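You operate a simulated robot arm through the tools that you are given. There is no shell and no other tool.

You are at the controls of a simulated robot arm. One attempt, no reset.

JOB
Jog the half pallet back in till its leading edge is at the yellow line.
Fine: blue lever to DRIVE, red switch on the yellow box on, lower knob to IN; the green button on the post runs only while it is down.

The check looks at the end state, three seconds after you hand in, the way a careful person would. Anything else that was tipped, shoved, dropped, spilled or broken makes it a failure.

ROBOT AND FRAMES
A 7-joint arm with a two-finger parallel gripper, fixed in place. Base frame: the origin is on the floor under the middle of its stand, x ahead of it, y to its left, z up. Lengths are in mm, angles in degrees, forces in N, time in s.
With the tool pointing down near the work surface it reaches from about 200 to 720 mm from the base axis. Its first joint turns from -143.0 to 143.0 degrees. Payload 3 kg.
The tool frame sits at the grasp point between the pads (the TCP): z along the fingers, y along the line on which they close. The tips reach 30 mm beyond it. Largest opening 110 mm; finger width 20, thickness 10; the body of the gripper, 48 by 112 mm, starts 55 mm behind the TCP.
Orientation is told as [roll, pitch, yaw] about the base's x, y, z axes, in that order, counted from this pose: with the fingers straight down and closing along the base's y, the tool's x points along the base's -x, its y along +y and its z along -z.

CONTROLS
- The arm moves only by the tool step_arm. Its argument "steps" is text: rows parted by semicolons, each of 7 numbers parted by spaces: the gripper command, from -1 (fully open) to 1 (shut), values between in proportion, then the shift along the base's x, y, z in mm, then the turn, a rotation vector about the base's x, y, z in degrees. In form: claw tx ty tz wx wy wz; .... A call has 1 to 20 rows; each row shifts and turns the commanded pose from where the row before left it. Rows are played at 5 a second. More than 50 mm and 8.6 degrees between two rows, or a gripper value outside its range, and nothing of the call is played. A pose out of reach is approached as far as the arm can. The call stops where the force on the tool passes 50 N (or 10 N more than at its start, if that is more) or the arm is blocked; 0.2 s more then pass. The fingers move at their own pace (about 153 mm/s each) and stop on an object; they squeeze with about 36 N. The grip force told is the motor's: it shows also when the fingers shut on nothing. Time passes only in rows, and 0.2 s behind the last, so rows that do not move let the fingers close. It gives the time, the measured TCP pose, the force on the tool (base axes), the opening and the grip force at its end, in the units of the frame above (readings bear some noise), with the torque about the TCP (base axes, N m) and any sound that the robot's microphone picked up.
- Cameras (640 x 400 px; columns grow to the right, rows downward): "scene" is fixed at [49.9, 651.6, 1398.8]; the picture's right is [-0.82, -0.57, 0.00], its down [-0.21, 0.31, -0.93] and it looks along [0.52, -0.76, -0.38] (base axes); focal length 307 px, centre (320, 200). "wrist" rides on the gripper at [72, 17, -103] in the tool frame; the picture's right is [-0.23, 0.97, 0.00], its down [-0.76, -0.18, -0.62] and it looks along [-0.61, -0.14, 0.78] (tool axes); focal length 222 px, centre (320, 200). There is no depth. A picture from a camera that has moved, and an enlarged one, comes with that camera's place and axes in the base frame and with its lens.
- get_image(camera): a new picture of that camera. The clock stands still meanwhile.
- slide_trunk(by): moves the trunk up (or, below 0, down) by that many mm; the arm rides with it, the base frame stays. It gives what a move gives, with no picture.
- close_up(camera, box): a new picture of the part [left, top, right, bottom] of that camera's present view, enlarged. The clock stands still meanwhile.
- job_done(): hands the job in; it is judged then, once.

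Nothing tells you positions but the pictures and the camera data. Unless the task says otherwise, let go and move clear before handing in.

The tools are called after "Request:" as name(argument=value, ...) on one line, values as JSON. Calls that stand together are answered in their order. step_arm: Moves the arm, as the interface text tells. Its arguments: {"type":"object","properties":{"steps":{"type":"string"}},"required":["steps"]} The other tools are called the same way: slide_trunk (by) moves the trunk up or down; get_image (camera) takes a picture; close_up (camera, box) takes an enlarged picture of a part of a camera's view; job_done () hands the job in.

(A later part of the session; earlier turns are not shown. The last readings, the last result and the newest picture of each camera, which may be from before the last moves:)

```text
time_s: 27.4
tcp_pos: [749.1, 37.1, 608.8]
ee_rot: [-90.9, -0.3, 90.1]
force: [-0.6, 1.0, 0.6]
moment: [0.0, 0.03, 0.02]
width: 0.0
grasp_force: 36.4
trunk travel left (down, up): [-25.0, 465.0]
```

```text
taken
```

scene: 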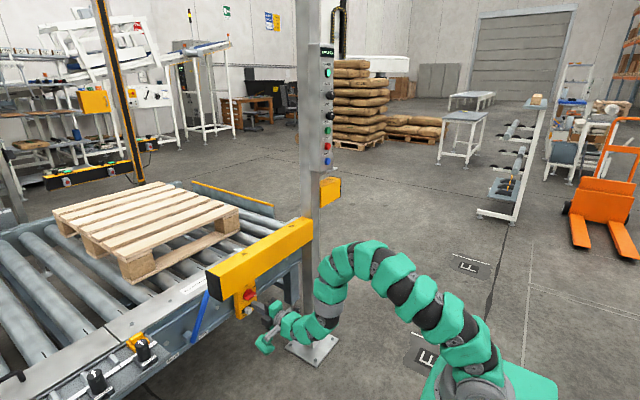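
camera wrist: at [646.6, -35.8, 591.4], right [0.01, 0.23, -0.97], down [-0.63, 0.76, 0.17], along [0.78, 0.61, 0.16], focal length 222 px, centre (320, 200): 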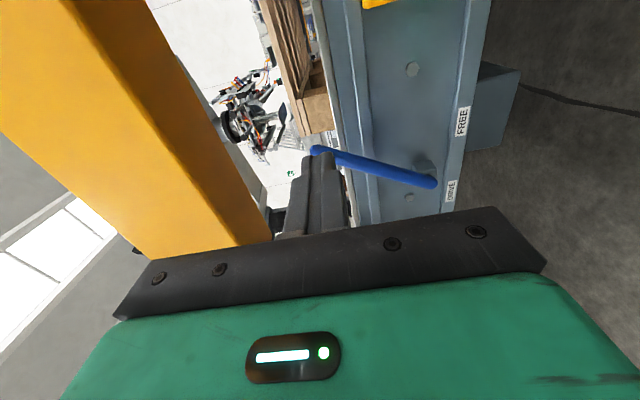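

The lever is now well located: bottom (954,212,460), top (949,107,637), with the web panel at about x=1000. I'll advance to the −y side of the lever at z≈585, staying about 25 mm clear of it.

Request:
step_arm(steps="1 20 7 -3 0 0 0; 1 20 7 -3 0 0 0; 1 20 7 -3 0 0 0; 1 20 7 -3 0 0 0; 1 20 7 -3 0 0 0; 1 20 7 -3 0 0 0; 1 20 7 -3 0 0 0")

Request:
get_image(camera="wrist")

Request:
close_up(camera="scene", box=[160, 220, 340, 370])

```text
time_s: 29.0
tcp_pos: [890.1, 86.1, 587.8]
ee_rot: [-90.8, -0.2, 90.2]
force: [-0.6, -0.2, 0.8]
moment: [0.0, 0.0, 0.02]
width: 0.1
grasp_force: 36.2
trunk travel left (down, up): [-25.0, 465.0]
```

```text
taken
camera wrist: at [787.0, 13.5, 570.2], right [0.01, 0.23, -0.97], down [-0.63, 0.76, 0.17], along [0.78, 0.61, 0.15], focal length 222 px, centre (320, 200)
```

wrist: 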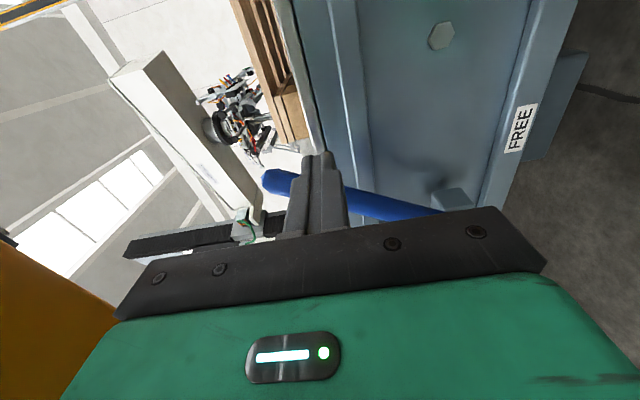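

```text
2.67 times, centred on (250, 295) of scene
camera zoom: at [49.9, 651.6, 1398.8], right [-0.82, -0.57, 0.0], down [-0.21, 0.31, -0.93], along [0.52, -0.76, -0.38], focal length 819 px, centre (507, -53)
```

zoom: 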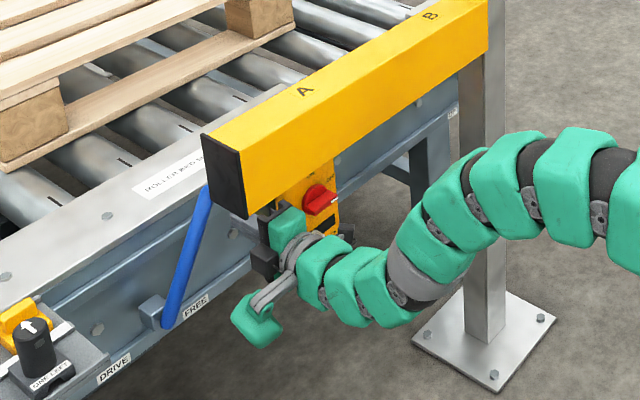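

Reach is fine. Moving the tips in just past the lever's axis, watching for contact.

Request:
step_arm(steps="1 10 0 -1 0 0 0; 1 10 0 -1 0 0 0; 1 10 0 0 0 0 0; 1 8 0 0 0 0 0")

Request:
get_image(camera="wrist")

```text
time_s: 30.0
tcp_pos: [930.0, 86.1, 586.1]
ee_rot: [-90.8, -0.3, 90.2]
force: [-0.4, 0.5, -0.5]
moment: [0.02, 0.02, 0.01]
width: 0.0
grasp_force: 36.4
trunk travel left (down, up): [-25.0, 465.0]
```

```text
taken
camera wrist: at [826.8, 14.3, 568.4], right [0.01, 0.23, -0.97], down [-0.63, 0.76, 0.17], along [0.78, 0.61, 0.15], focal length 222 px, centre (320, 200)
```

wrist: 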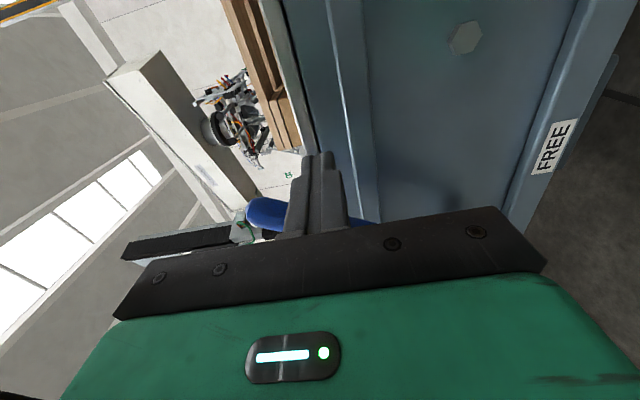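

The tips are past the lever axis with no contact yet. Now pushing toward +y, following the lever's arc.

Request:
step_arm(steps="1 0 8 0 0 0 0; 1 0 8 0 0 0 0; 1 0 8 0 0 0 0; 1 0 8 2 0 0 0; 1 0 8 3 0 0 0; 1 0 8 3 0 0 0; 1 0 8 3 0 0 0")

Request:
get_image(camera="wrist")

Request:
close_up(camera="scene", box=[160, 220, 340, 370])

```text
time_s: 31.6
tcp_pos: [926.7, 141.5, 597.7]
ee_rot: [-90.8, -0.2, 90.0]
force: [-1.2, -1.3, -0.1]
moment: [-0.01, -0.02, -0.01]
width: 0.0
grasp_force: 35.5
trunk travel left (down, up): [-25.0, 465.0]
```

```text
taken
camera wrist: at [825.0, 70.0, 579.2], right [0.01, 0.23, -0.97], down [-0.63, 0.76, 0.17], along [0.78, 0.61, 0.15], focal length 222 px, centre (320, 200)
```

wrist: 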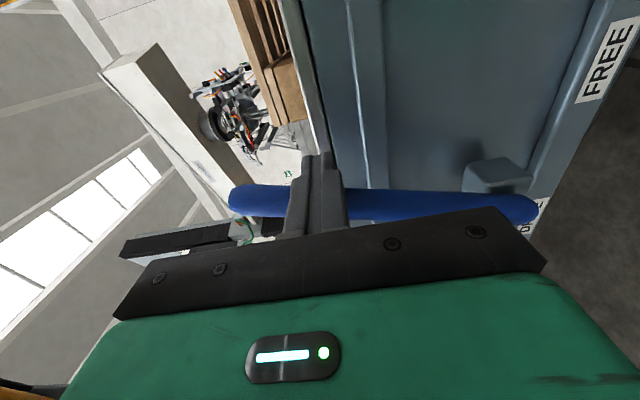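

```text
2.67 times, centred on (250, 295) of scene
camera zoom: at [49.9, 651.6, 1398.8], right [-0.82, -0.57, 0.0], down [-0.21, 0.31, -0.93], along [0.52, -0.76, -0.38], focal length 819 px, centre (507, -53)
```

zoom: 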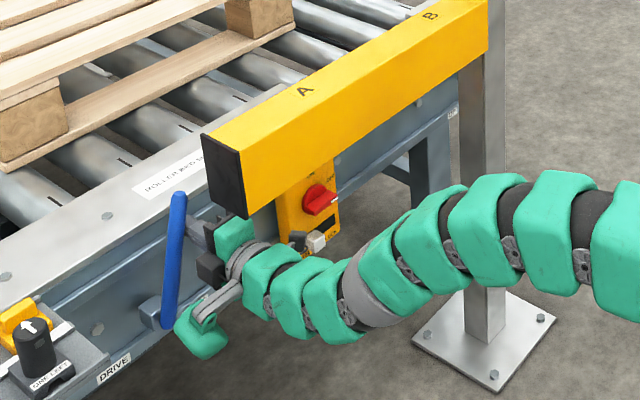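

The lever is swinging easily. Continuing along the arc toward DRIVE.

Request:
step_arm(steps="1 0.5 8 2 0 0 0; 1 0.5 8 2 0 0 0; 1 0.5 8 1 0 0 0; 1 0.5 8 1 0 0 0; 1 0 8 0 0 0 0; 1 0 8 0 0 0 0; 1 0 8 -1 0 0 0; 1 0 8 -2 0 0 0")

Request:
close_up(camera="scene", box=[120, 220, 300, 370])

```text
time_s: 33.4
tcp_pos: [929.8, 204.5, 598.7]
ee_rot: [-90.8, -0.1, 90.1]
force: [1.6, -0.6, 1.8]
moment: [0.07, -0.04, -0.01]
width: 0.1
grasp_force: 35.7
trunk travel left (down, up): [-25.0, 465.0]
```

```text
2.67 times, centred on (210, 295) of scene
camera zoom: at [49.9, 651.6, 1398.8], right [-0.82, -0.57, 0.0], down [-0.21, 0.31, -0.93], along [0.52, -0.76, -0.38], focal length 819 px, centre (613, -53)
```

zoom: 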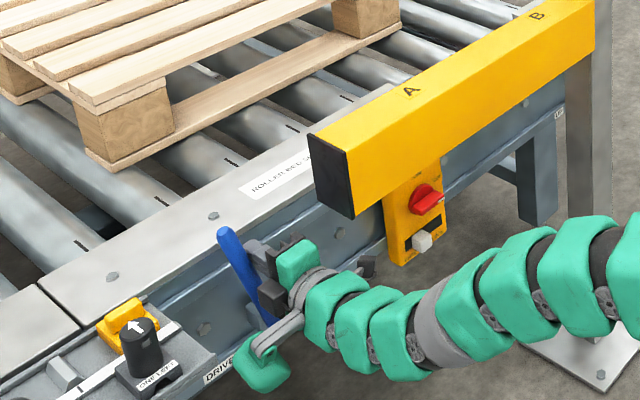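

Request:
step_arm(steps="1 0 8 -1 0 0 0; 1 0 8 -2 0 0 0; 1 0 8 -2 0 0 0; 1 0 7 -3 0 0 0; 1 0 6 -3 0 0 0; 1 0 5 -2 0 0 0")

Request:
get_image(camera="wrist")

Request:
close_up(camera="scene", box=[120, 220, 300, 370])

```text
time_s: 34.8
tcp_pos: [930.6, 241.9, 589.1]
ee_rot: [-90.9, -0.3, 89.8]
force: [3.5, -18.6, 9.8]
moment: [-0.08, -0.1, -0.23]
width: 0.0
grasp_force: 36.2
trunk travel left (down, up): [-25.0, 465.0]
```

```text
taken
camera wrist: at [828.2, 170.8, 570.5], right [0.02, 0.23, -0.97], down [-0.62, 0.76, 0.17], along [0.78, 0.6, 0.16], focal length 222 px, centre (320, 200)
```

wrist: 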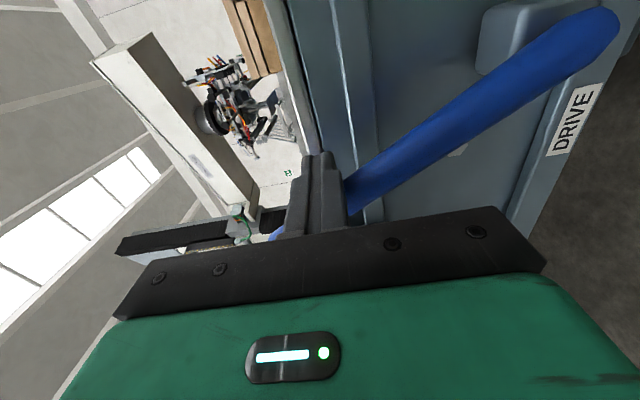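

```text
2.67 times, centred on (210, 295) of scene
camera zoom: at [49.9, 651.6, 1398.8], right [-0.82, -0.57, 0.0], down [-0.21, 0.31, -0.93], along [0.52, -0.76, -0.38], focal length 819 px, centre (613, -53)
```

zoom: 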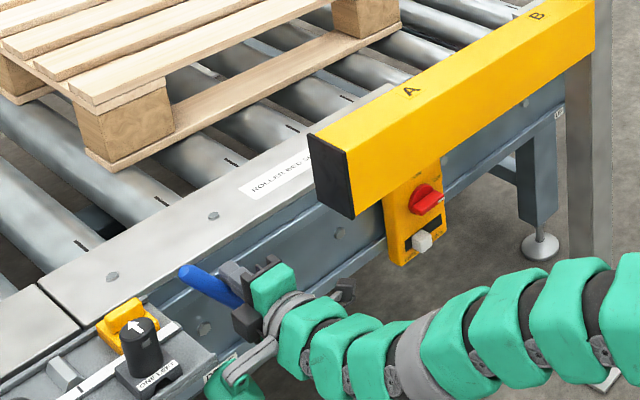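

The lever shows resistance now, near where a stop would be. One small extra push to check whether it's seated.

Request:
step_arm(steps="1 0 3 -1 0 0 0; 1 0 3 -1 0 0 0")

```text
time_s: 35.4
tcp_pos: [931.0, 241.9, 588.4]
ee_rot: [-91.3, -0.3, 89.3]
force: [-4.5, -7.3, 8.8]
moment: [0.0, -0.03, -0.05]
width: 0.2
grasp_force: 36.0
trunk travel left (down, up): [-25.0, 465.0]
stopped in row 2: the force on the tool passed its limit at 54 N (the readings are from after the stop); the commanded pose is now the measured one
```

It's firmly on its stop at DRIVE. I'll back off to −y, withdraw and check the lever.

Request:
step_arm(steps="1 0 -10 0 0 0 0; 1 0 -15 0 0 0 0; 1 -20 -10 0 0 0 0; 1 -25 -5 0 0 0 0; 1 -25 -10 0 0 0 0; 1 -25 -10 0 0 0 0; 1 -25 -10 0 0 0 0")

Request:
get_image(camera="wrist")

Request:
close_up(camera="scene", box=[120, 220, 300, 370])

```text
time_s: 37.0
tcp_pos: [810.6, 174.6, 586.9]
ee_rot: [-91.0, -0.1, 89.5]
force: [-0.3, 0.2, -0.3]
moment: [0.0, -0.04, 0.02]
width: 0.0
grasp_force: 35.7
trunk travel left (down, up): [-25.0, 465.0]
```

```text
taken
camera wrist: at [707.5, 103.4, 569.5], right [0.02, 0.23, -0.97], down [-0.62, 0.77, 0.17], along [0.78, 0.6, 0.16], focal length 222 px, centre (320, 200)
```

wrist: 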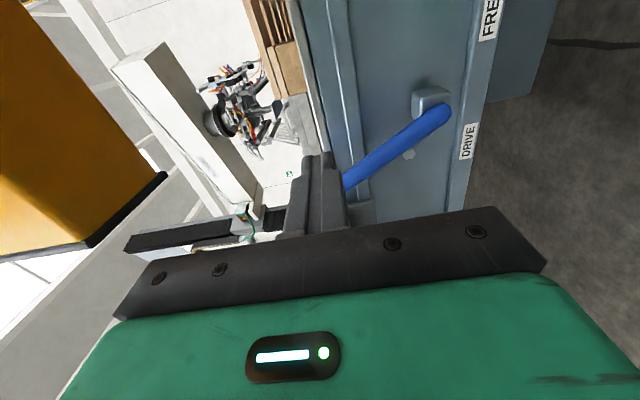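

```text
2.67 times, centred on (210, 295) of scene
camera zoom: at [49.9, 651.6, 1398.8], right [-0.82, -0.57, 0.0], down [-0.21, 0.31, -0.93], along [0.52, -0.76, -0.38], focal length 819 px, centre (613, -53)
```

zoom: 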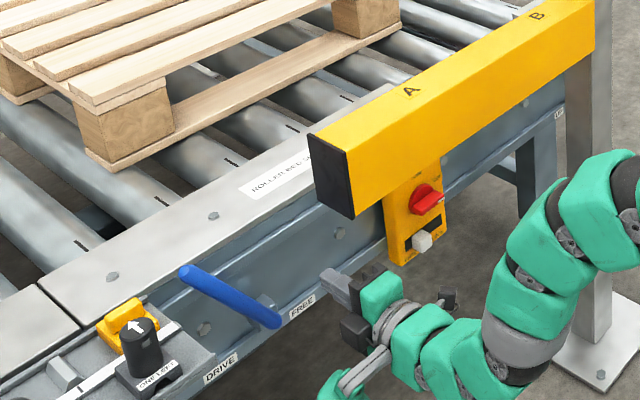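

The lever stays at DRIVE. For the red switch I want to grip the handle with the fingers above and below it and turn −90°, so I'll move back in front of the switch while rolling to the opposite side, where the joint has room.

Request:
step_arm(steps="1 -10 -20 -8 8.5 0 0; 1 -10 -24 -9 8.5 0 0; 1 -10 -24 -9 8.5 0 0; 1 -5 -24 -9 8.5 0 0; 1 0 -24 -9 8.5 0 0; 1 0 -24 -9 8.5 0 0; 1 0 -24 -9 8.5 0 0; 1 0 -24 -9 8.5 0 0; 1 0 -24 -9 8.5 0 0; 1 0 -24 -9 8.5 0 0")

Request:
get_image(camera="wrist")

Request:
get_image(camera="scene")

```text
time_s: 39.2
tcp_pos: [777.3, -61.1, 496.5]
ee_rot: [-83.2, -85.3, 82.2]
force: [0.0, 0.2, -0.7]
moment: [0.03, -0.01, -0.03]
width: 0.0
grasp_force: 36.5
trunk travel left (down, up): [-25.0, 465.0]
```

```text
taken
camera wrist: at [673.8, -48.5, 424.7], right [0.02, 0.99, 0.15], down [-0.62, -0.1, 0.78], along [0.79, -0.11, 0.61], focal length 222 px, centre (320, 200)
```

wrist: 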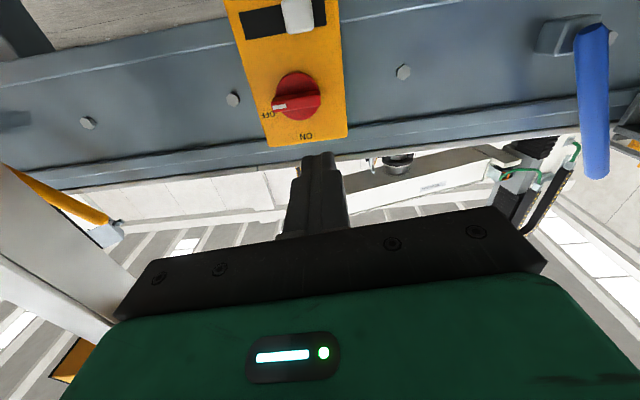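

```text
taken
```

scene: 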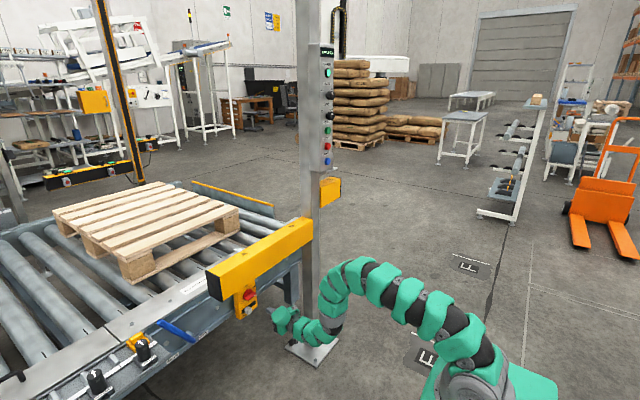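

The upside-down view from below shows the switch clearly. Zooming in to measure it.

Request:
close_up(camera="wrist", box=[220, 0, 380, 150])

Request:
close_up(camera="scene", box=[220, 270, 290, 330])

```text
2.67 times, centred on (300, 75) of wrist
camera zoom: at [673.8, -48.5, 424.7], right [0.02, 0.99, 0.15], down [-0.62, -0.1, 0.78], along [0.79, -0.11, 0.61], focal length 592 px, centre (373, 533)
```

zoom: 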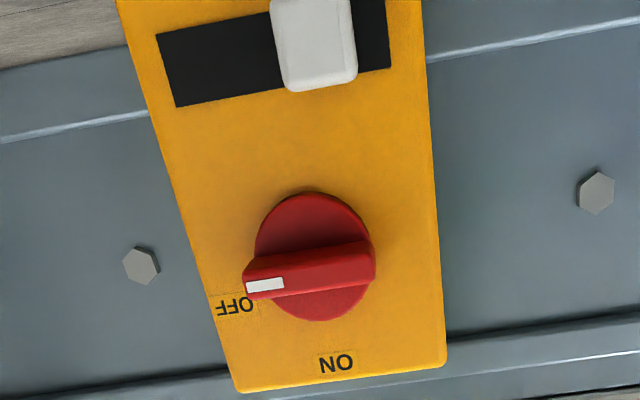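

```text
6.67 times, centred on (255, 300) of scene
camera zoom: at [49.9, 651.6, 1398.8], right [-0.82, -0.57, 0.0], down [-0.21, 0.31, -0.93], along [0.52, -0.76, -0.38], focal length 2047 px, centre (753, -467)
```

zoom: 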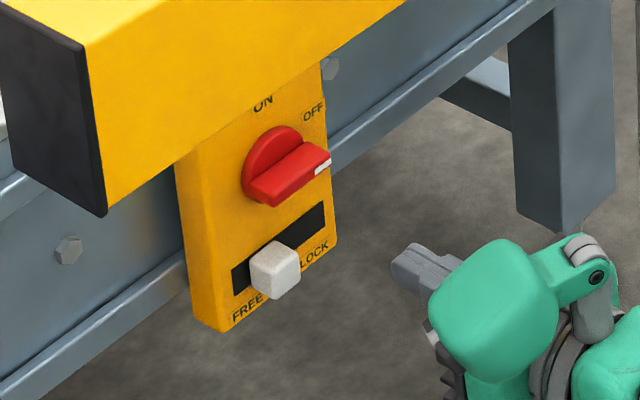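

The handle's front face is centred at about (931,-89,485), lying horizontal and about 19 mm thick. I'll roll so the fingers close vertically, open them partway and approach to a standoff.

Request:
step_arm(steps="0.2 5 -2.5 -1 8.6 0 0; 0.2 5 -2.5 -1 8.6 0 0; 0.2 5 -2.5 -1 8.6 0 0; 0.2 5 -2.5 -1 8.6 0 0; 0.2 5 -2.5 -1 8.6 0 0; 0.2 5 -2.5 -1 8.6 0 0; 0.2 5 -2.5 -1 8.6 0 0; 0.2 5 -2.5 -1 8.6 0 0; 0.2 5 -2.5 -1 8.6 0 0; 0.2 5 -2.5 -1 8.6 0 0; 0.2 5 -2.5 -1 8.6 0 0; 0.2 0 0 0 0 0 1.4")

Request:
get_image(camera="wrist")

```text
time_s: 41.8
tcp_pos: [829.9, -88.9, 486.5]
ee_rot: [89.0, -0.2, -88.0]
force: [-0.3, 0.2, -1.1]
moment: [-0.01, 0.01, -0.01]
width: 43.9
grasp_force: 0.1
trunk travel left (down, up): [-25.0, 465.0]
```

```text
taken
camera wrist: at [726.0, -18.8, 506.3], right [0.03, -0.23, 0.97], down [-0.6, -0.78, -0.17], along [0.8, -0.58, -0.15], focal length 222 px, centre (320, 200)
```

wrist: 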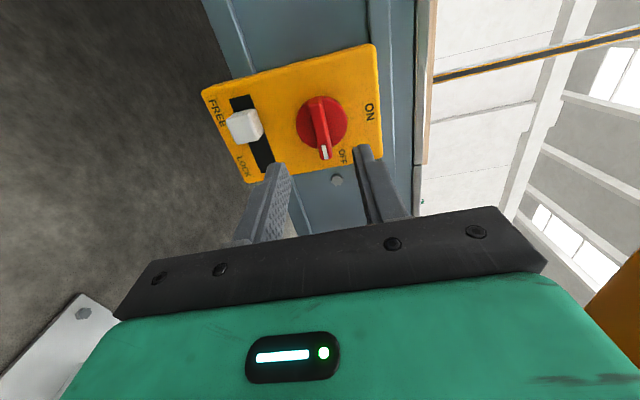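

The handle is aligned with the grasp axis. I'll trim the tool's small yaw error, then zoom in before closing the distance.

Request:
step_arm(steps="0.2 10 0 0 0 -1 -2; 0.2 15 0 0 0 0 0; 0.2 15 0 0 0 0 0; 0.2 10 0 0 0 0 0")

Request:
close_up(camera="wrist", box=[220, 60, 420, 220])

```text
time_s: 42.8
tcp_pos: [880.4, -89.9, 486.7]
ee_rot: [90.0, -0.2, -90.0]
force: [0.4, -0.2, 0.5]
moment: [0.03, 0.0, 0.0]
width: 43.8
grasp_force: 0.0
trunk travel left (down, up): [-25.0, 465.0]
```

```text
2.50 times, centred on (320, 140) of wrist
camera zoom: at [779.2, -16.0, 505.1], right [0.0, -0.22, 0.97], down [-0.62, -0.76, -0.17], along [0.78, -0.61, -0.14], focal length 555 px, centre (320, 350)
```

zoom: 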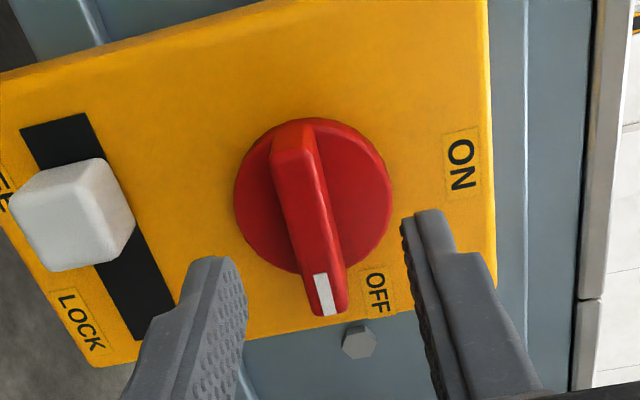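

The handle is about 3 mm lower than the tool axis. I'll adjust for that, advance so the tips overlap the handle, then close.

Request:
step_arm(steps="0.2 8 0 -3 0 0 0; 0.2 9 0 0 0 0 0; 0.2 9 0 0 0 0 0; 0.2 8 0 0 0 0 0")

Request:
close_up(camera="wrist", box=[220, 60, 420, 220])

Request:
close_up(camera="scene", box=[220, 260, 310, 340])

```text
time_s: 43.8
tcp_pos: [914.6, -88.0, 485.4]
ee_rot: [89.8, -0.2, -89.9]
force: [-0.3, -0.6, -0.3]
moment: [0.02, 0.03, 0.0]
width: 44.1
grasp_force: 0.0
trunk travel left (down, up): [-25.0, 465.0]
```

```text
2.50 times, centred on (320, 140) of wrist
camera zoom: at [812.8, -14.7, 502.6], right [0.0, -0.22, 0.97], down [-0.62, -0.76, -0.17], along [0.78, -0.61, -0.14], focal length 555 px, centre (320, 350)
```

zoom: 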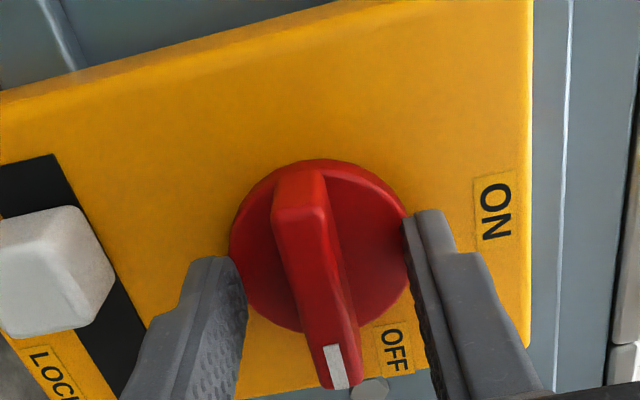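

```text
5.00 times, centred on (265, 300) of scene
camera zoom: at [49.9, 651.6, 1398.8], right [-0.82, -0.57, 0.0], down [-0.21, 0.31, -0.93], along [0.52, -0.76, -0.38], focal length 1536 px, centre (595, -300)
```

zoom: 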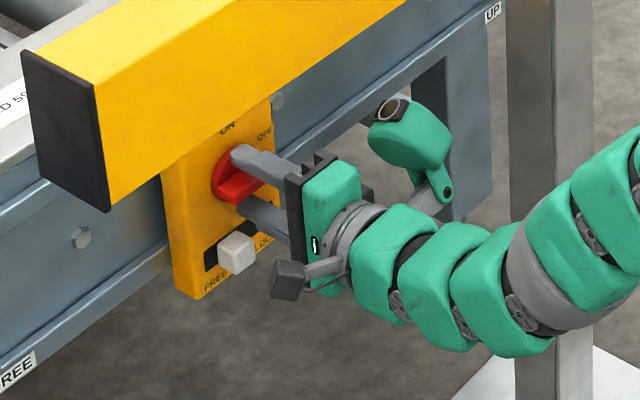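

The disc front is at about x=951, so the tips at 945 overlap the handle by 14 mm without touching the disc. Closing on the handle.

Request:
step_arm(steps="0.45 0 0 -0.5 0 0 0; 0.9 0 0 0 0 0 0; 0.9 0 0 0 0 0 0; 0.9 0 0 0 0 0 0")

Request:
close_up(camera="wrist", box=[220, 60, 420, 220])

```text
time_s: 44.8
tcp_pos: [914.3, -88.2, 484.2]
ee_rot: [89.9, -0.3, -90.1]
force: [3.8, -1.2, 3.1]
moment: [0.02, -0.05, 0.23]
width: 12.4
grasp_force: 45.0
trunk travel left (down, up): [-25.0, 465.0]
```

```text
2.50 times, centred on (320, 140) of wrist
camera zoom: at [812.2, -15.2, 502.4], right [0.0, -0.22, 0.97], down [-0.62, -0.76, -0.18], along [0.78, -0.61, -0.14], focal length 555 px, centre (320, 350)
```

zoom: 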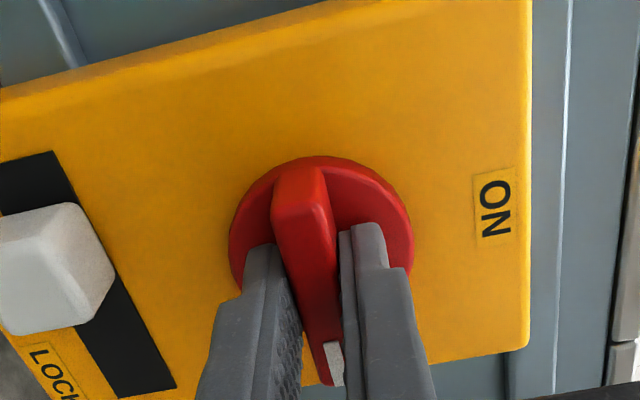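

Gripped on the handle, 12.4 mm wide and centred on the disc. Turning counter-clockwise toward ON.

Request:
step_arm(steps="0.9 0 0 0 -5 0 0; 0.9 0 0 0 -7 0 0; 0.9 0 0 0 -7 0 0; 0.9 0 0 0 -7 0 0")

Request:
close_up(camera="wrist", box=[220, 60, 420, 220])

```text
time_s: 45.8
tcp_pos: [915.0, -87.7, 483.9]
ee_rot: [89.9, -26.3, -90.0]
force: [-19.1, 5.9, 5.1]
moment: [-0.01, -0.61, -0.29]
width: 12.0
grasp_force: 44.8
trunk travel left (down, up): [-25.0, 465.0]
```

```text
2.50 times, centred on (320, 140) of wrist
camera zoom: at [812.1, -15.6, 468.2], right [0.0, 0.23, 0.97], down [-0.62, -0.76, 0.18], along [0.78, -0.61, 0.14], focal length 555 px, centre (320, 350)
```

zoom: 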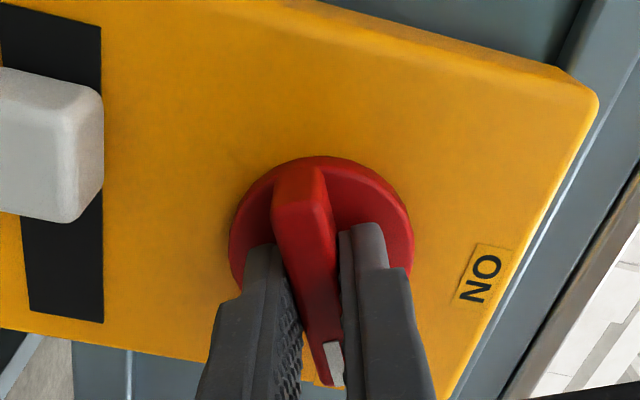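

Request:
step_arm(steps="0.9 -1 0 0 -7 0 0; 0.9 0 0 0 -7 0 0; 0.9 0 0 0 -7 0 0; 0.9 0 0 0 -7 0 0")

Request:
close_up(camera="wrist", box=[220, 60, 420, 220])

```text
time_s: 46.8
tcp_pos: [913.9, -89.1, 484.5]
ee_rot: [90.0, -54.3, -90.1]
force: [5.2, 0.7, 4.6]
moment: [0.02, 0.74, 0.79]
width: 12.2
grasp_force: 45.1
trunk travel left (down, up): [-25.0, 465.0]
```

```text
2.50 times, centred on (320, 140) of wrist
camera zoom: at [812.2, -32.3, 435.5], right [0.0, 0.66, 0.75], down [-0.62, -0.59, 0.51], along [0.78, -0.47, 0.41], focal length 555 px, centre (320, 350)
```

zoom: 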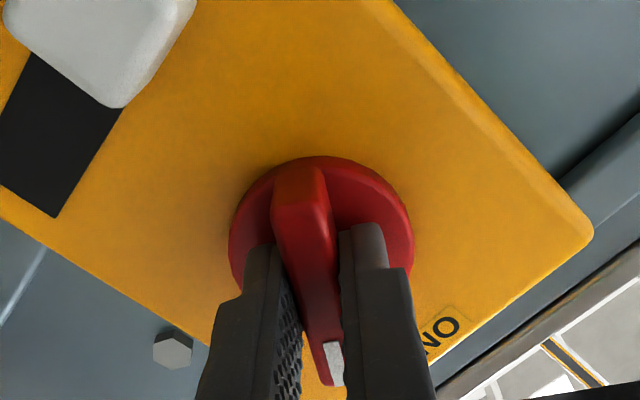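

Request:
step_arm(steps="0.9 0 0 0 -7 0 0; 0.9 0 0 0 -7 0 0; 0.9 0 0 0 -7 0 0; 0.9 0 0 0 -7 0 0; 0.9 0 0 0 -5 0 0")

Request:
get_image(camera="wrist")

Request:
close_up(camera="scene", box=[220, 260, 310, 340])

Request:
close_up(camera="scene", box=[305, 40, 345, 105])

```text
time_s: 48.0
tcp_pos: [914.5, -89.0, 482.8]
ee_rot: [89.6, -87.3, -89.7]
force: [30.2, -7.1, -2.1]
moment: [-0.02, 0.2, 0.15]
width: 12.1
grasp_force: 44.8
trunk travel left (down, up): [-25.0, 465.0]
```

```text
taken
camera wrist: at [812.0, -68.7, 412.6], right [0.0, 0.96, 0.27], down [-0.62, -0.21, 0.75], along [0.78, -0.17, 0.6], focal length 222 px, centre (320, 200)
```

wrist: 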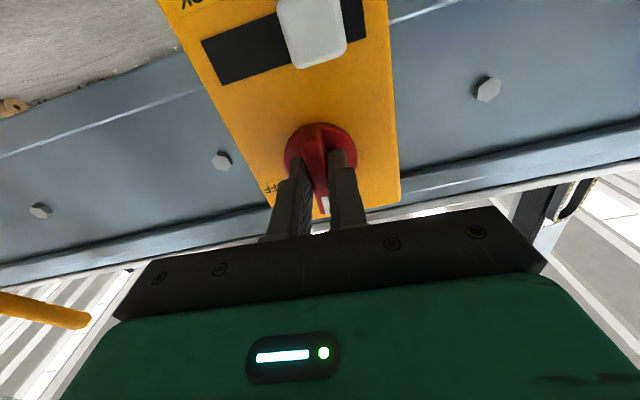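

```text
5.00 times, centred on (265, 300) of scene
camera zoom: at [49.9, 651.6, 1398.8], right [-0.82, -0.57, 0.0], down [-0.21, 0.31, -0.93], along [0.52, -0.76, -0.38], focal length 1536 px, centre (595, -300)
```

zoom: 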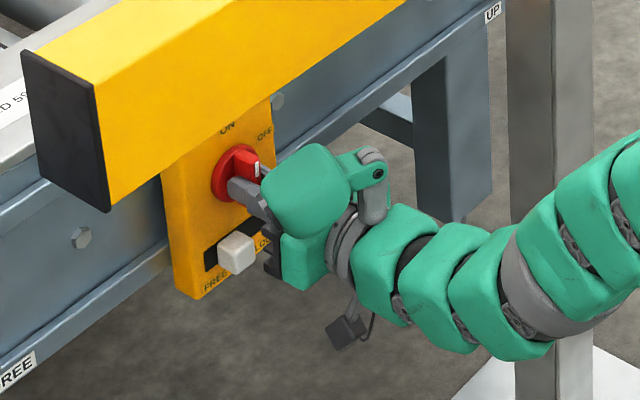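

```text
6.15 times, centred on (325, 72) of scene
camera zoom: at [49.9, 651.6, 1398.8], right [-0.82, -0.57, 0.0], down [-0.21, 0.31, -0.93], along [0.52, -0.76, -0.38], focal length 1890 px, centre (289, 985)
```

zoom: 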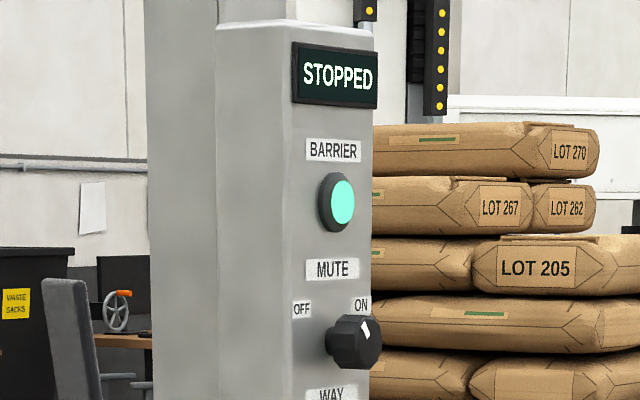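

The display now reads STOPPED instead of SWITCH OFF, so the switch is on. I'll finish the last few degrees, release and back out.

Request:
step_arm(steps="0.9 -0.5 0 0 -2.5 0 0; 0.9 0 0 0 0 0 0; 0.3 0 0 0 0 0 0; 0.3 0 0 0 0 0 0; 0.3 -10 0 0 0 0 0; 0.3 -15 0 0 0 0 0; 0.3 -20 0 0 0 0 0; 0.3 -20 0 0 0 0 0; 0.3 -20 0 0 0 0 0")

Request:
get_image(camera="wrist")

Request:
close_up(camera="scene", box=[220, 260, 310, 340])

Request:
close_up(camera="scene", box=[305, 40, 345, 105])

```text
time_s: 50.0
tcp_pos: [830.4, -88.6, 482.8]
ee_rot: [97.9, -89.7, -97.9]
force: [0.1, -0.1, 0.2]
moment: [-0.06, 0.0, -0.01]
width: 38.7
grasp_force: 0.2
trunk travel left (down, up): [-25.0, 465.0]
```

```text
taken
camera wrist: at [727.0, -70.9, 411.5], right [0.0, 0.97, 0.23], down [-0.62, -0.18, 0.76], along [0.78, -0.15, 0.61], focal length 222 px, centre (320, 200)
```

wrist: 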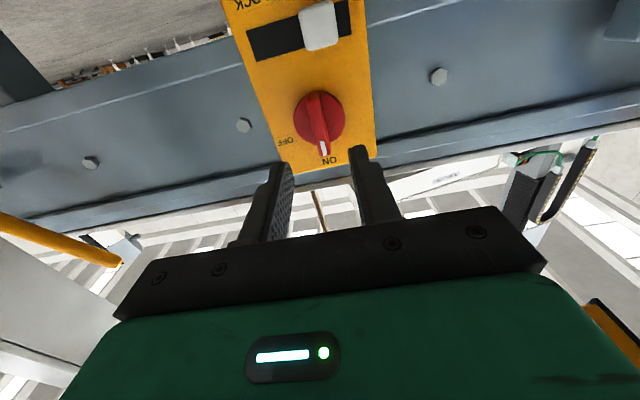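

```text
5.00 times, centred on (265, 300) of scene
camera zoom: at [49.9, 651.6, 1398.8], right [-0.82, -0.57, 0.0], down [-0.21, 0.31, -0.93], along [0.52, -0.76, -0.38], focal length 1536 px, centre (595, -300)
```

zoom: 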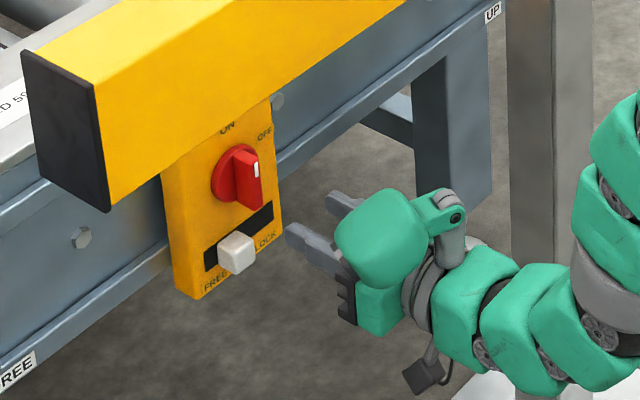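

```text
6.15 times, centred on (325, 72) of scene
camera zoom: at [49.9, 651.6, 1398.8], right [-0.82, -0.57, 0.0], down [-0.21, 0.31, -0.93], along [0.52, -0.76, -0.38], focal length 1890 px, centre (289, 985)
```

zoom: 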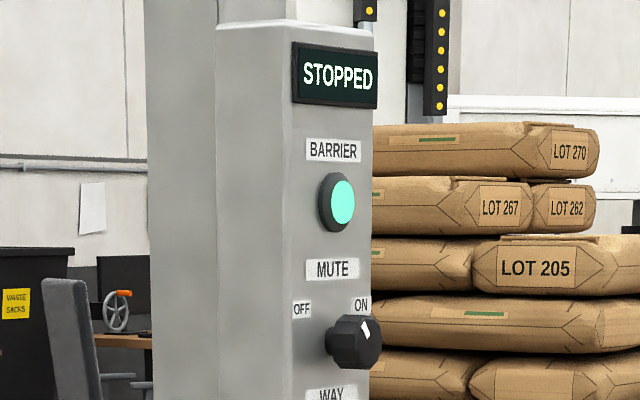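

The switch is ON and the panel reads STOPPED. I'll withdraw from under the guard bar, then raise the trunk back to panel height.

Request:
step_arm(steps="1 -25 0 0 0 0 0; 1 -25 0 0 0 0 0; 1 -30 0 0 -8 0 0; 1 -30 0 0 -8 0 0; 1 -30 0 5 -8 0 0; 1 0 0 10 -8 0 0; 1 0 0 10 -8 0 0")

Request:
slide_trunk(by=400)

Request:
get_image(camera="scene")

```text
time_s: 51.6
tcp_pos: [689.8, -89.3, 508.6]
ee_rot: [-89.9, -50.2, 90.0]
force: [-0.7, -0.3, 0.3]
moment: [-0.02, 0.01, 0.01]
width: 0.3
grasp_force: 35.8
trunk travel left (down, up): [-25.0, 465.0]
```

```text
time_s: 55.5
tcp_pos: [690.7, -88.1, 907.9]
ee_rot: [-89.9, -50.2, 90.0]
force: [-0.2, -0.6, -0.2]
moment: [0.0, 0.03, 0.02]
width: 0.0
grasp_force: 36.1
trunk travel left (down, up): [-425.0, 65.0]
```

```text
taken
```

scene: 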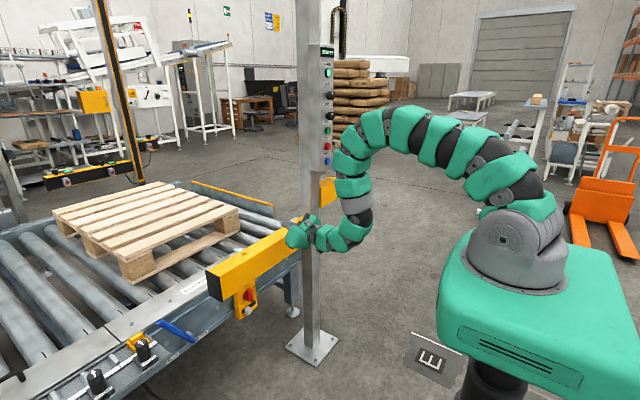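

Now up to the START button with fingers closed, rolling back so the camera sits on top.

Request:
step_arm(steps="1 -10 -5 20 -8.3 0 0; 1 -10 -10 20 -8.3 0 0; 1 -10 -20 19 -8.3 0 0; 1 -5 -22 19 -8.3 0 0; 1 -5 -22 19 -8.3 0 0; 1 -2 -22 19 -8.3 0 0; 1 -2 -22 19 -8.3 0 0; 1 -2 -22 19 -8.3 0 0; 1 -2 -22 19 -8.3 0 0; 1 -2 -22 19 -8.3 0 0; 1 0 -22 19 -8.3 0 0; 1 0 -22 19 -8.3 0 0; 1 0 -22 19 -8.3 0 0; 1 0 -22 18 -8.3 0 0; 1 0 -23 17 -8.3 0 0")

Request:
get_image(camera="wrist")

```text
time_s: 58.7
tcp_pos: [641.8, -387.7, 1194.1]
ee_rot: [-89.5, 74.5, 90.4]
force: [0.2, 1.0, 0.8]
moment: [0.0, 0.01, -0.02]
width: 0.0
grasp_force: 36.0
trunk travel left (down, up): [-425.0, 65.0]
```

```text
taken
camera wrist: at [538.7, -422.9, 1259.1], right [0.0, -0.88, -0.48], down [-0.62, 0.38, -0.68], along [0.78, 0.3, -0.55], focal length 222 px, centre (320, 200)
```

wrist: 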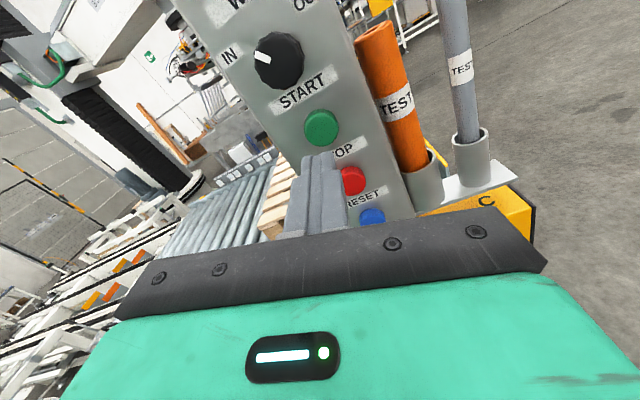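

START is at about (725,-390,1194), right ahead of the closed fingertips. I'll approach to just short of the button.

Request:
step_arm(steps="1 10 -1 0.3 0 0 0; 1 10 -1 0.3 0 0 0; 1 10 0 0 0 0 0; 1 8 0 0 0 0 0; 1 6 0 0 0 0 0")

Request:
get_image(camera="wrist")

Request:
close_up(camera="scene", box=[300, 40, 380, 170])

```text
time_s: 59.9
tcp_pos: [685.1, -390.9, 1192.6]
ee_rot: [-89.5, 74.2, 90.3]
force: [0.7, 0.0, 0.6]
moment: [0.03, 0.01, -0.06]
width: 0.0
grasp_force: 36.0
trunk travel left (down, up): [-425.0, 65.0]
```

```text
taken
camera wrist: at [582.5, -425.9, 1258.6], right [0.0, -0.88, -0.48], down [-0.62, 0.38, -0.68], along [0.78, 0.3, -0.55], focal length 222 px, centre (320, 200)
```

wrist: 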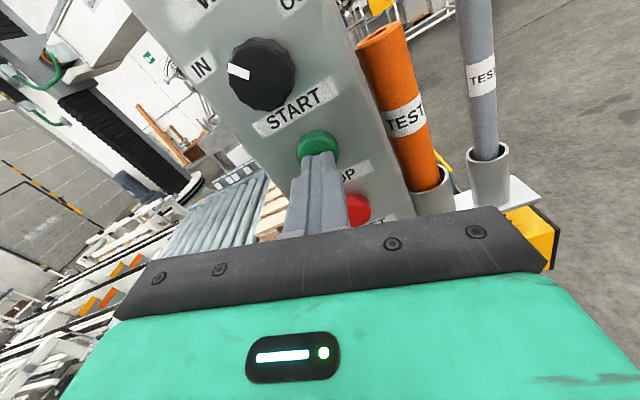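

```text
3.08 times, centred on (340, 105) of scene
camera zoom: at [49.9, 651.6, 1398.8], right [-0.82, -0.57, 0.0], down [-0.21, 0.31, -0.93], along [0.52, -0.76, -0.38], focal length 945 px, centre (258, 492)
```

zoom: 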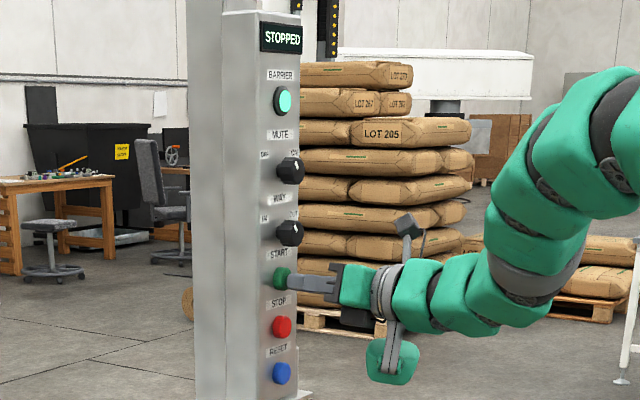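

The tips are right at the button and the panel still reads STOPPED. I'll make a short test press and watch the force, display and pallet.

Request:
step_arm(steps="1 4 0 0 0 0 0; 1 4 0 0 0 0 0; 1 3 0 0 0 0 0")

Request:
get_image(camera="scene")

Request:
close_up(camera="scene", box=[305, 40, 345, 105])

```text
time_s: 60.7
tcp_pos: [695.6, -388.2, 1193.7]
ee_rot: [-89.9, 74.1, 90.3]
force: [-6.6, 1.8, -0.9]
moment: [0.07, 0.05, 0.05]
width: 0.3
grasp_force: 35.9
trunk travel left (down, up): [-425.0, 65.0]
heard: click
```

```text
taken
```

scene: 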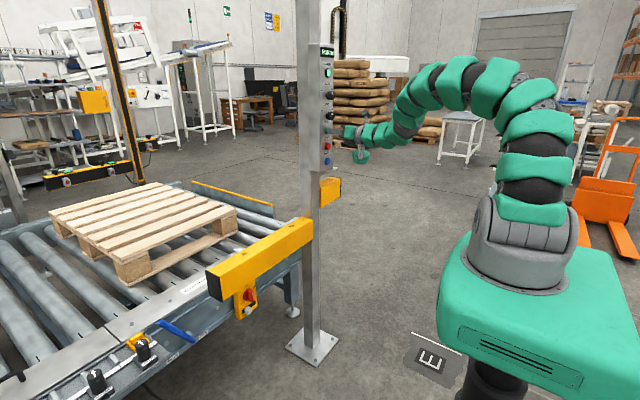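

```text
6.15 times, centred on (325, 72) of scene
camera zoom: at [49.9, 651.6, 1398.8], right [-0.82, -0.57, 0.0], down [-0.21, 0.31, -0.93], along [0.52, -0.76, -0.38], focal length 1890 px, centre (289, 985)
```

zoom: 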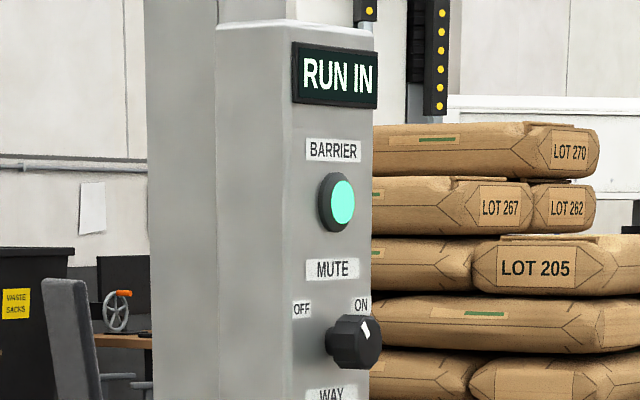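

It reads RUN IN and the pallet has begun moving toward +y. I'll hold for a short, measured time to find the speed.

Request:
step_arm(steps="1 0 0 0 0 0 0; 1 0 0 0 0 0 0; 1 0 0 0 0 0 0; 1 0 0 0 0 0 0")

Request:
get_image(camera="scene")

Request:
get_image(camera="wrist")

```text
time_s: 61.7
tcp_pos: [694.4, -390.4, 1194.1]
ee_rot: [-89.9, 74.2, 90.2]
force: [-6.8, 1.3, -1.9]
moment: [0.0, 0.02, 0.06]
width: 0.0
grasp_force: 36.2
trunk travel left (down, up): [-425.0, 65.0]
```

```text
taken
```

scene: 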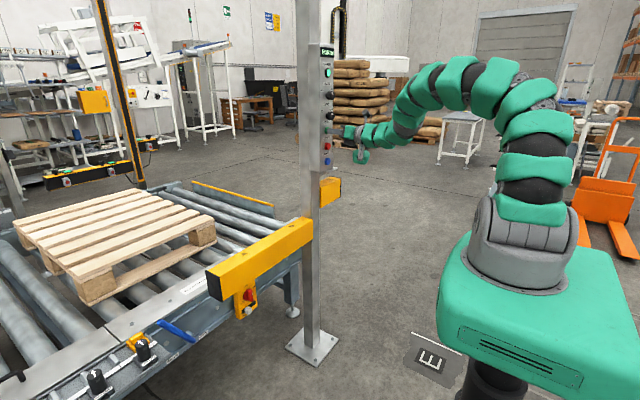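

```text
taken
camera wrist: at [592.5, -425.1, 1259.8], right [0.0, -0.88, -0.48], down [-0.62, 0.38, -0.68], along [0.78, 0.3, -0.55], focal length 222 px, centre (320, 200)
```

wrist: 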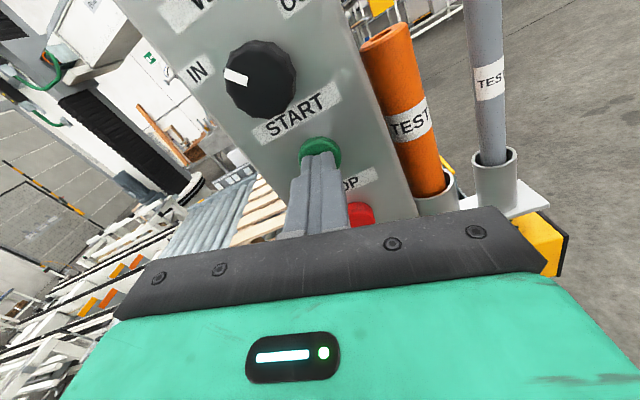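

Request:
close_up(camera="scene", box=[0, 170, 240, 320])

Request:
step_arm(steps="1 0 0 0 0 0 0; 1 0 0 0 0 0 0; 1 0 0 0 0 0 0; 1 0 0 0 0 0 0")

Request:
close_up(camera="scene", box=[0, 170, 240, 320])

Request:
close_up(camera="wrist", box=[40, 120, 320, 300])

```text
2.67 times, centred on (120, 245) of scene
camera zoom: at [49.9, 651.6, 1398.8], right [-0.82, -0.57, 0.0], down [-0.21, 0.31, -0.93], along [0.52, -0.76, -0.38], focal length 819 px, centre (853, 80)
```

zoom: 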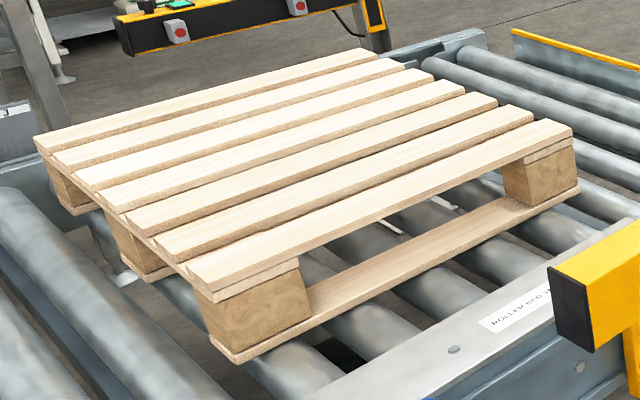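

```text
time_s: 62.7
tcp_pos: [694.4, -389.0, 1193.7]
ee_rot: [-89.9, 74.2, 90.2]
force: [-6.4, 2.1, -1.2]
moment: [0.04, 0.06, 0.04]
width: 0.1
grasp_force: 36.2
trunk travel left (down, up): [-425.0, 65.0]
```

```text
2.67 times, centred on (120, 245) of scene
camera zoom: at [49.9, 651.6, 1398.8], right [-0.82, -0.57, 0.0], down [-0.21, 0.31, -0.93], along [0.52, -0.76, -0.38], focal length 819 px, centre (853, 80)
```

zoom: 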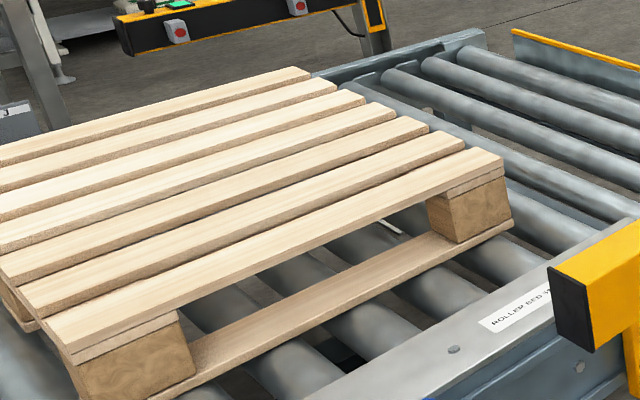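

```text
2.22 times, centred on (180, 210) of wrist
camera zoom: at [592.5, -425.1, 1259.8], right [0.0, -0.87, -0.48], down [-0.62, 0.38, -0.68], along [0.78, 0.3, -0.55], focal length 494 px, centre (631, 178)
```

zoom: 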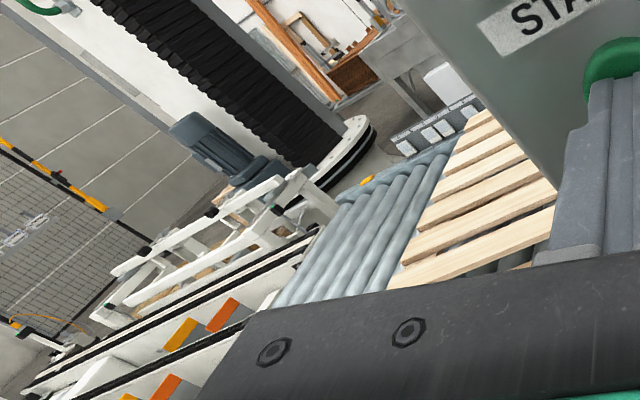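

The pallet moves at about 150 mm/s and its leading edge is near y≈550, with the line on the rail roughly at y≈1000-1050. I'll hold one more second and release, so I can check the stopping behaviour and get a proper look at the line.

Request:
step_arm(steps="1 0 0 0 0 0 0; 1 0 0 0 0 0 0; 1 0 0 0 0 0 0; 1 0 0 0 0 0 0")

Request:
close_up(camera="scene", box=[0, 170, 240, 320])

Request:
step_arm(steps="1 -10 0 0 0 0 0; 1 0 0 0 0 0 0; 1 0 0 0 0 0 0; 1 0 0 0 0 0 0")

Request:
close_up(camera="scene", box=[0, 170, 240, 320])

Request:
close_up(camera="scene", box=[305, 40, 345, 105])

```text
time_s: 63.7
tcp_pos: [694.8, -389.8, 1194.0]
ee_rot: [-90.0, 74.3, 90.3]
force: [-6.3, 1.7, -0.7]
moment: [-0.01, 0.04, 0.02]
width: 0.0
grasp_force: 36.2
trunk travel left (down, up): [-425.0, 65.0]
```

```text
2.67 times, centred on (120, 245) of scene
camera zoom: at [49.9, 651.6, 1398.8], right [-0.82, -0.57, 0.0], down [-0.21, 0.31, -0.93], along [0.52, -0.76, -0.38], focal length 819 px, centre (853, 80)
```

zoom: 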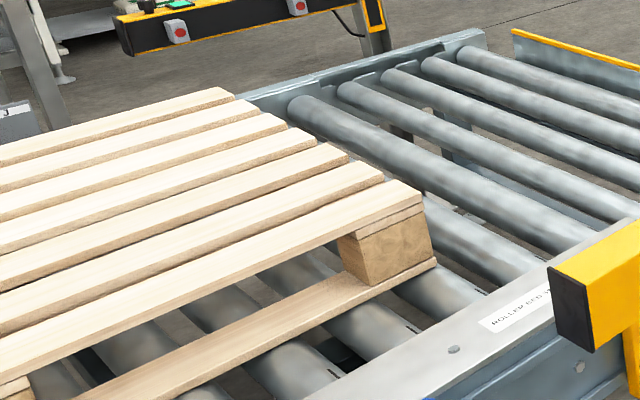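

```text
time_s: 64.7
tcp_pos: [685.5, -390.9, 1193.5]
ee_rot: [-89.8, 74.3, 90.4]
force: [0.5, 1.1, 0.4]
moment: [0.01, 0.01, 0.01]
width: 0.0
grasp_force: 36.3
trunk travel left (down, up): [-425.0, 65.0]
```

```text
2.67 times, centred on (120, 245) of scene
camera zoom: at [49.9, 651.6, 1398.8], right [-0.82, -0.57, 0.0], down [-0.21, 0.31, -0.93], along [0.52, -0.76, -0.38], focal length 819 px, centre (853, 80)
```

zoom: 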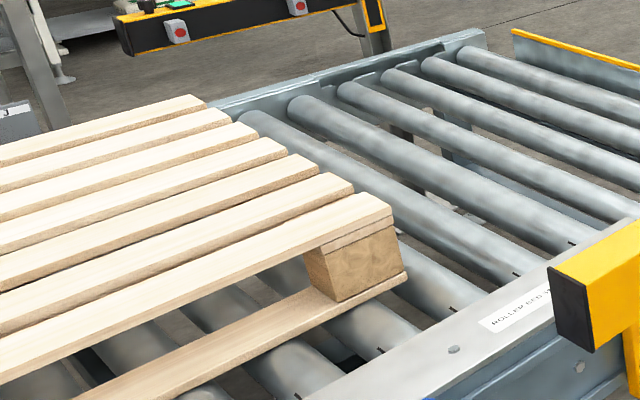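

```text
6.15 times, centred on (325, 72) of scene
camera zoom: at [49.9, 651.6, 1398.8], right [-0.82, -0.57, 0.0], down [-0.21, 0.31, -0.93], along [0.52, -0.76, -0.38], focal length 1890 px, centre (289, 985)
```

zoom: 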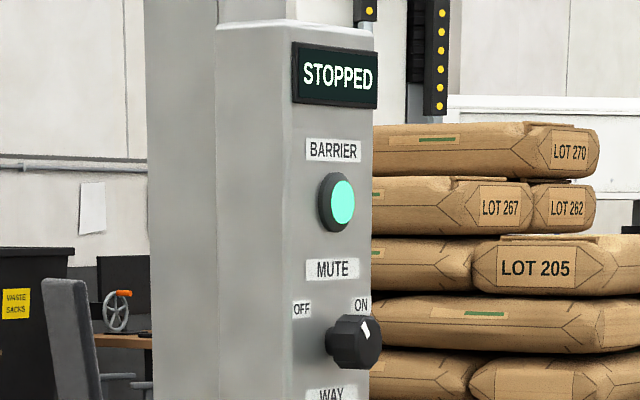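

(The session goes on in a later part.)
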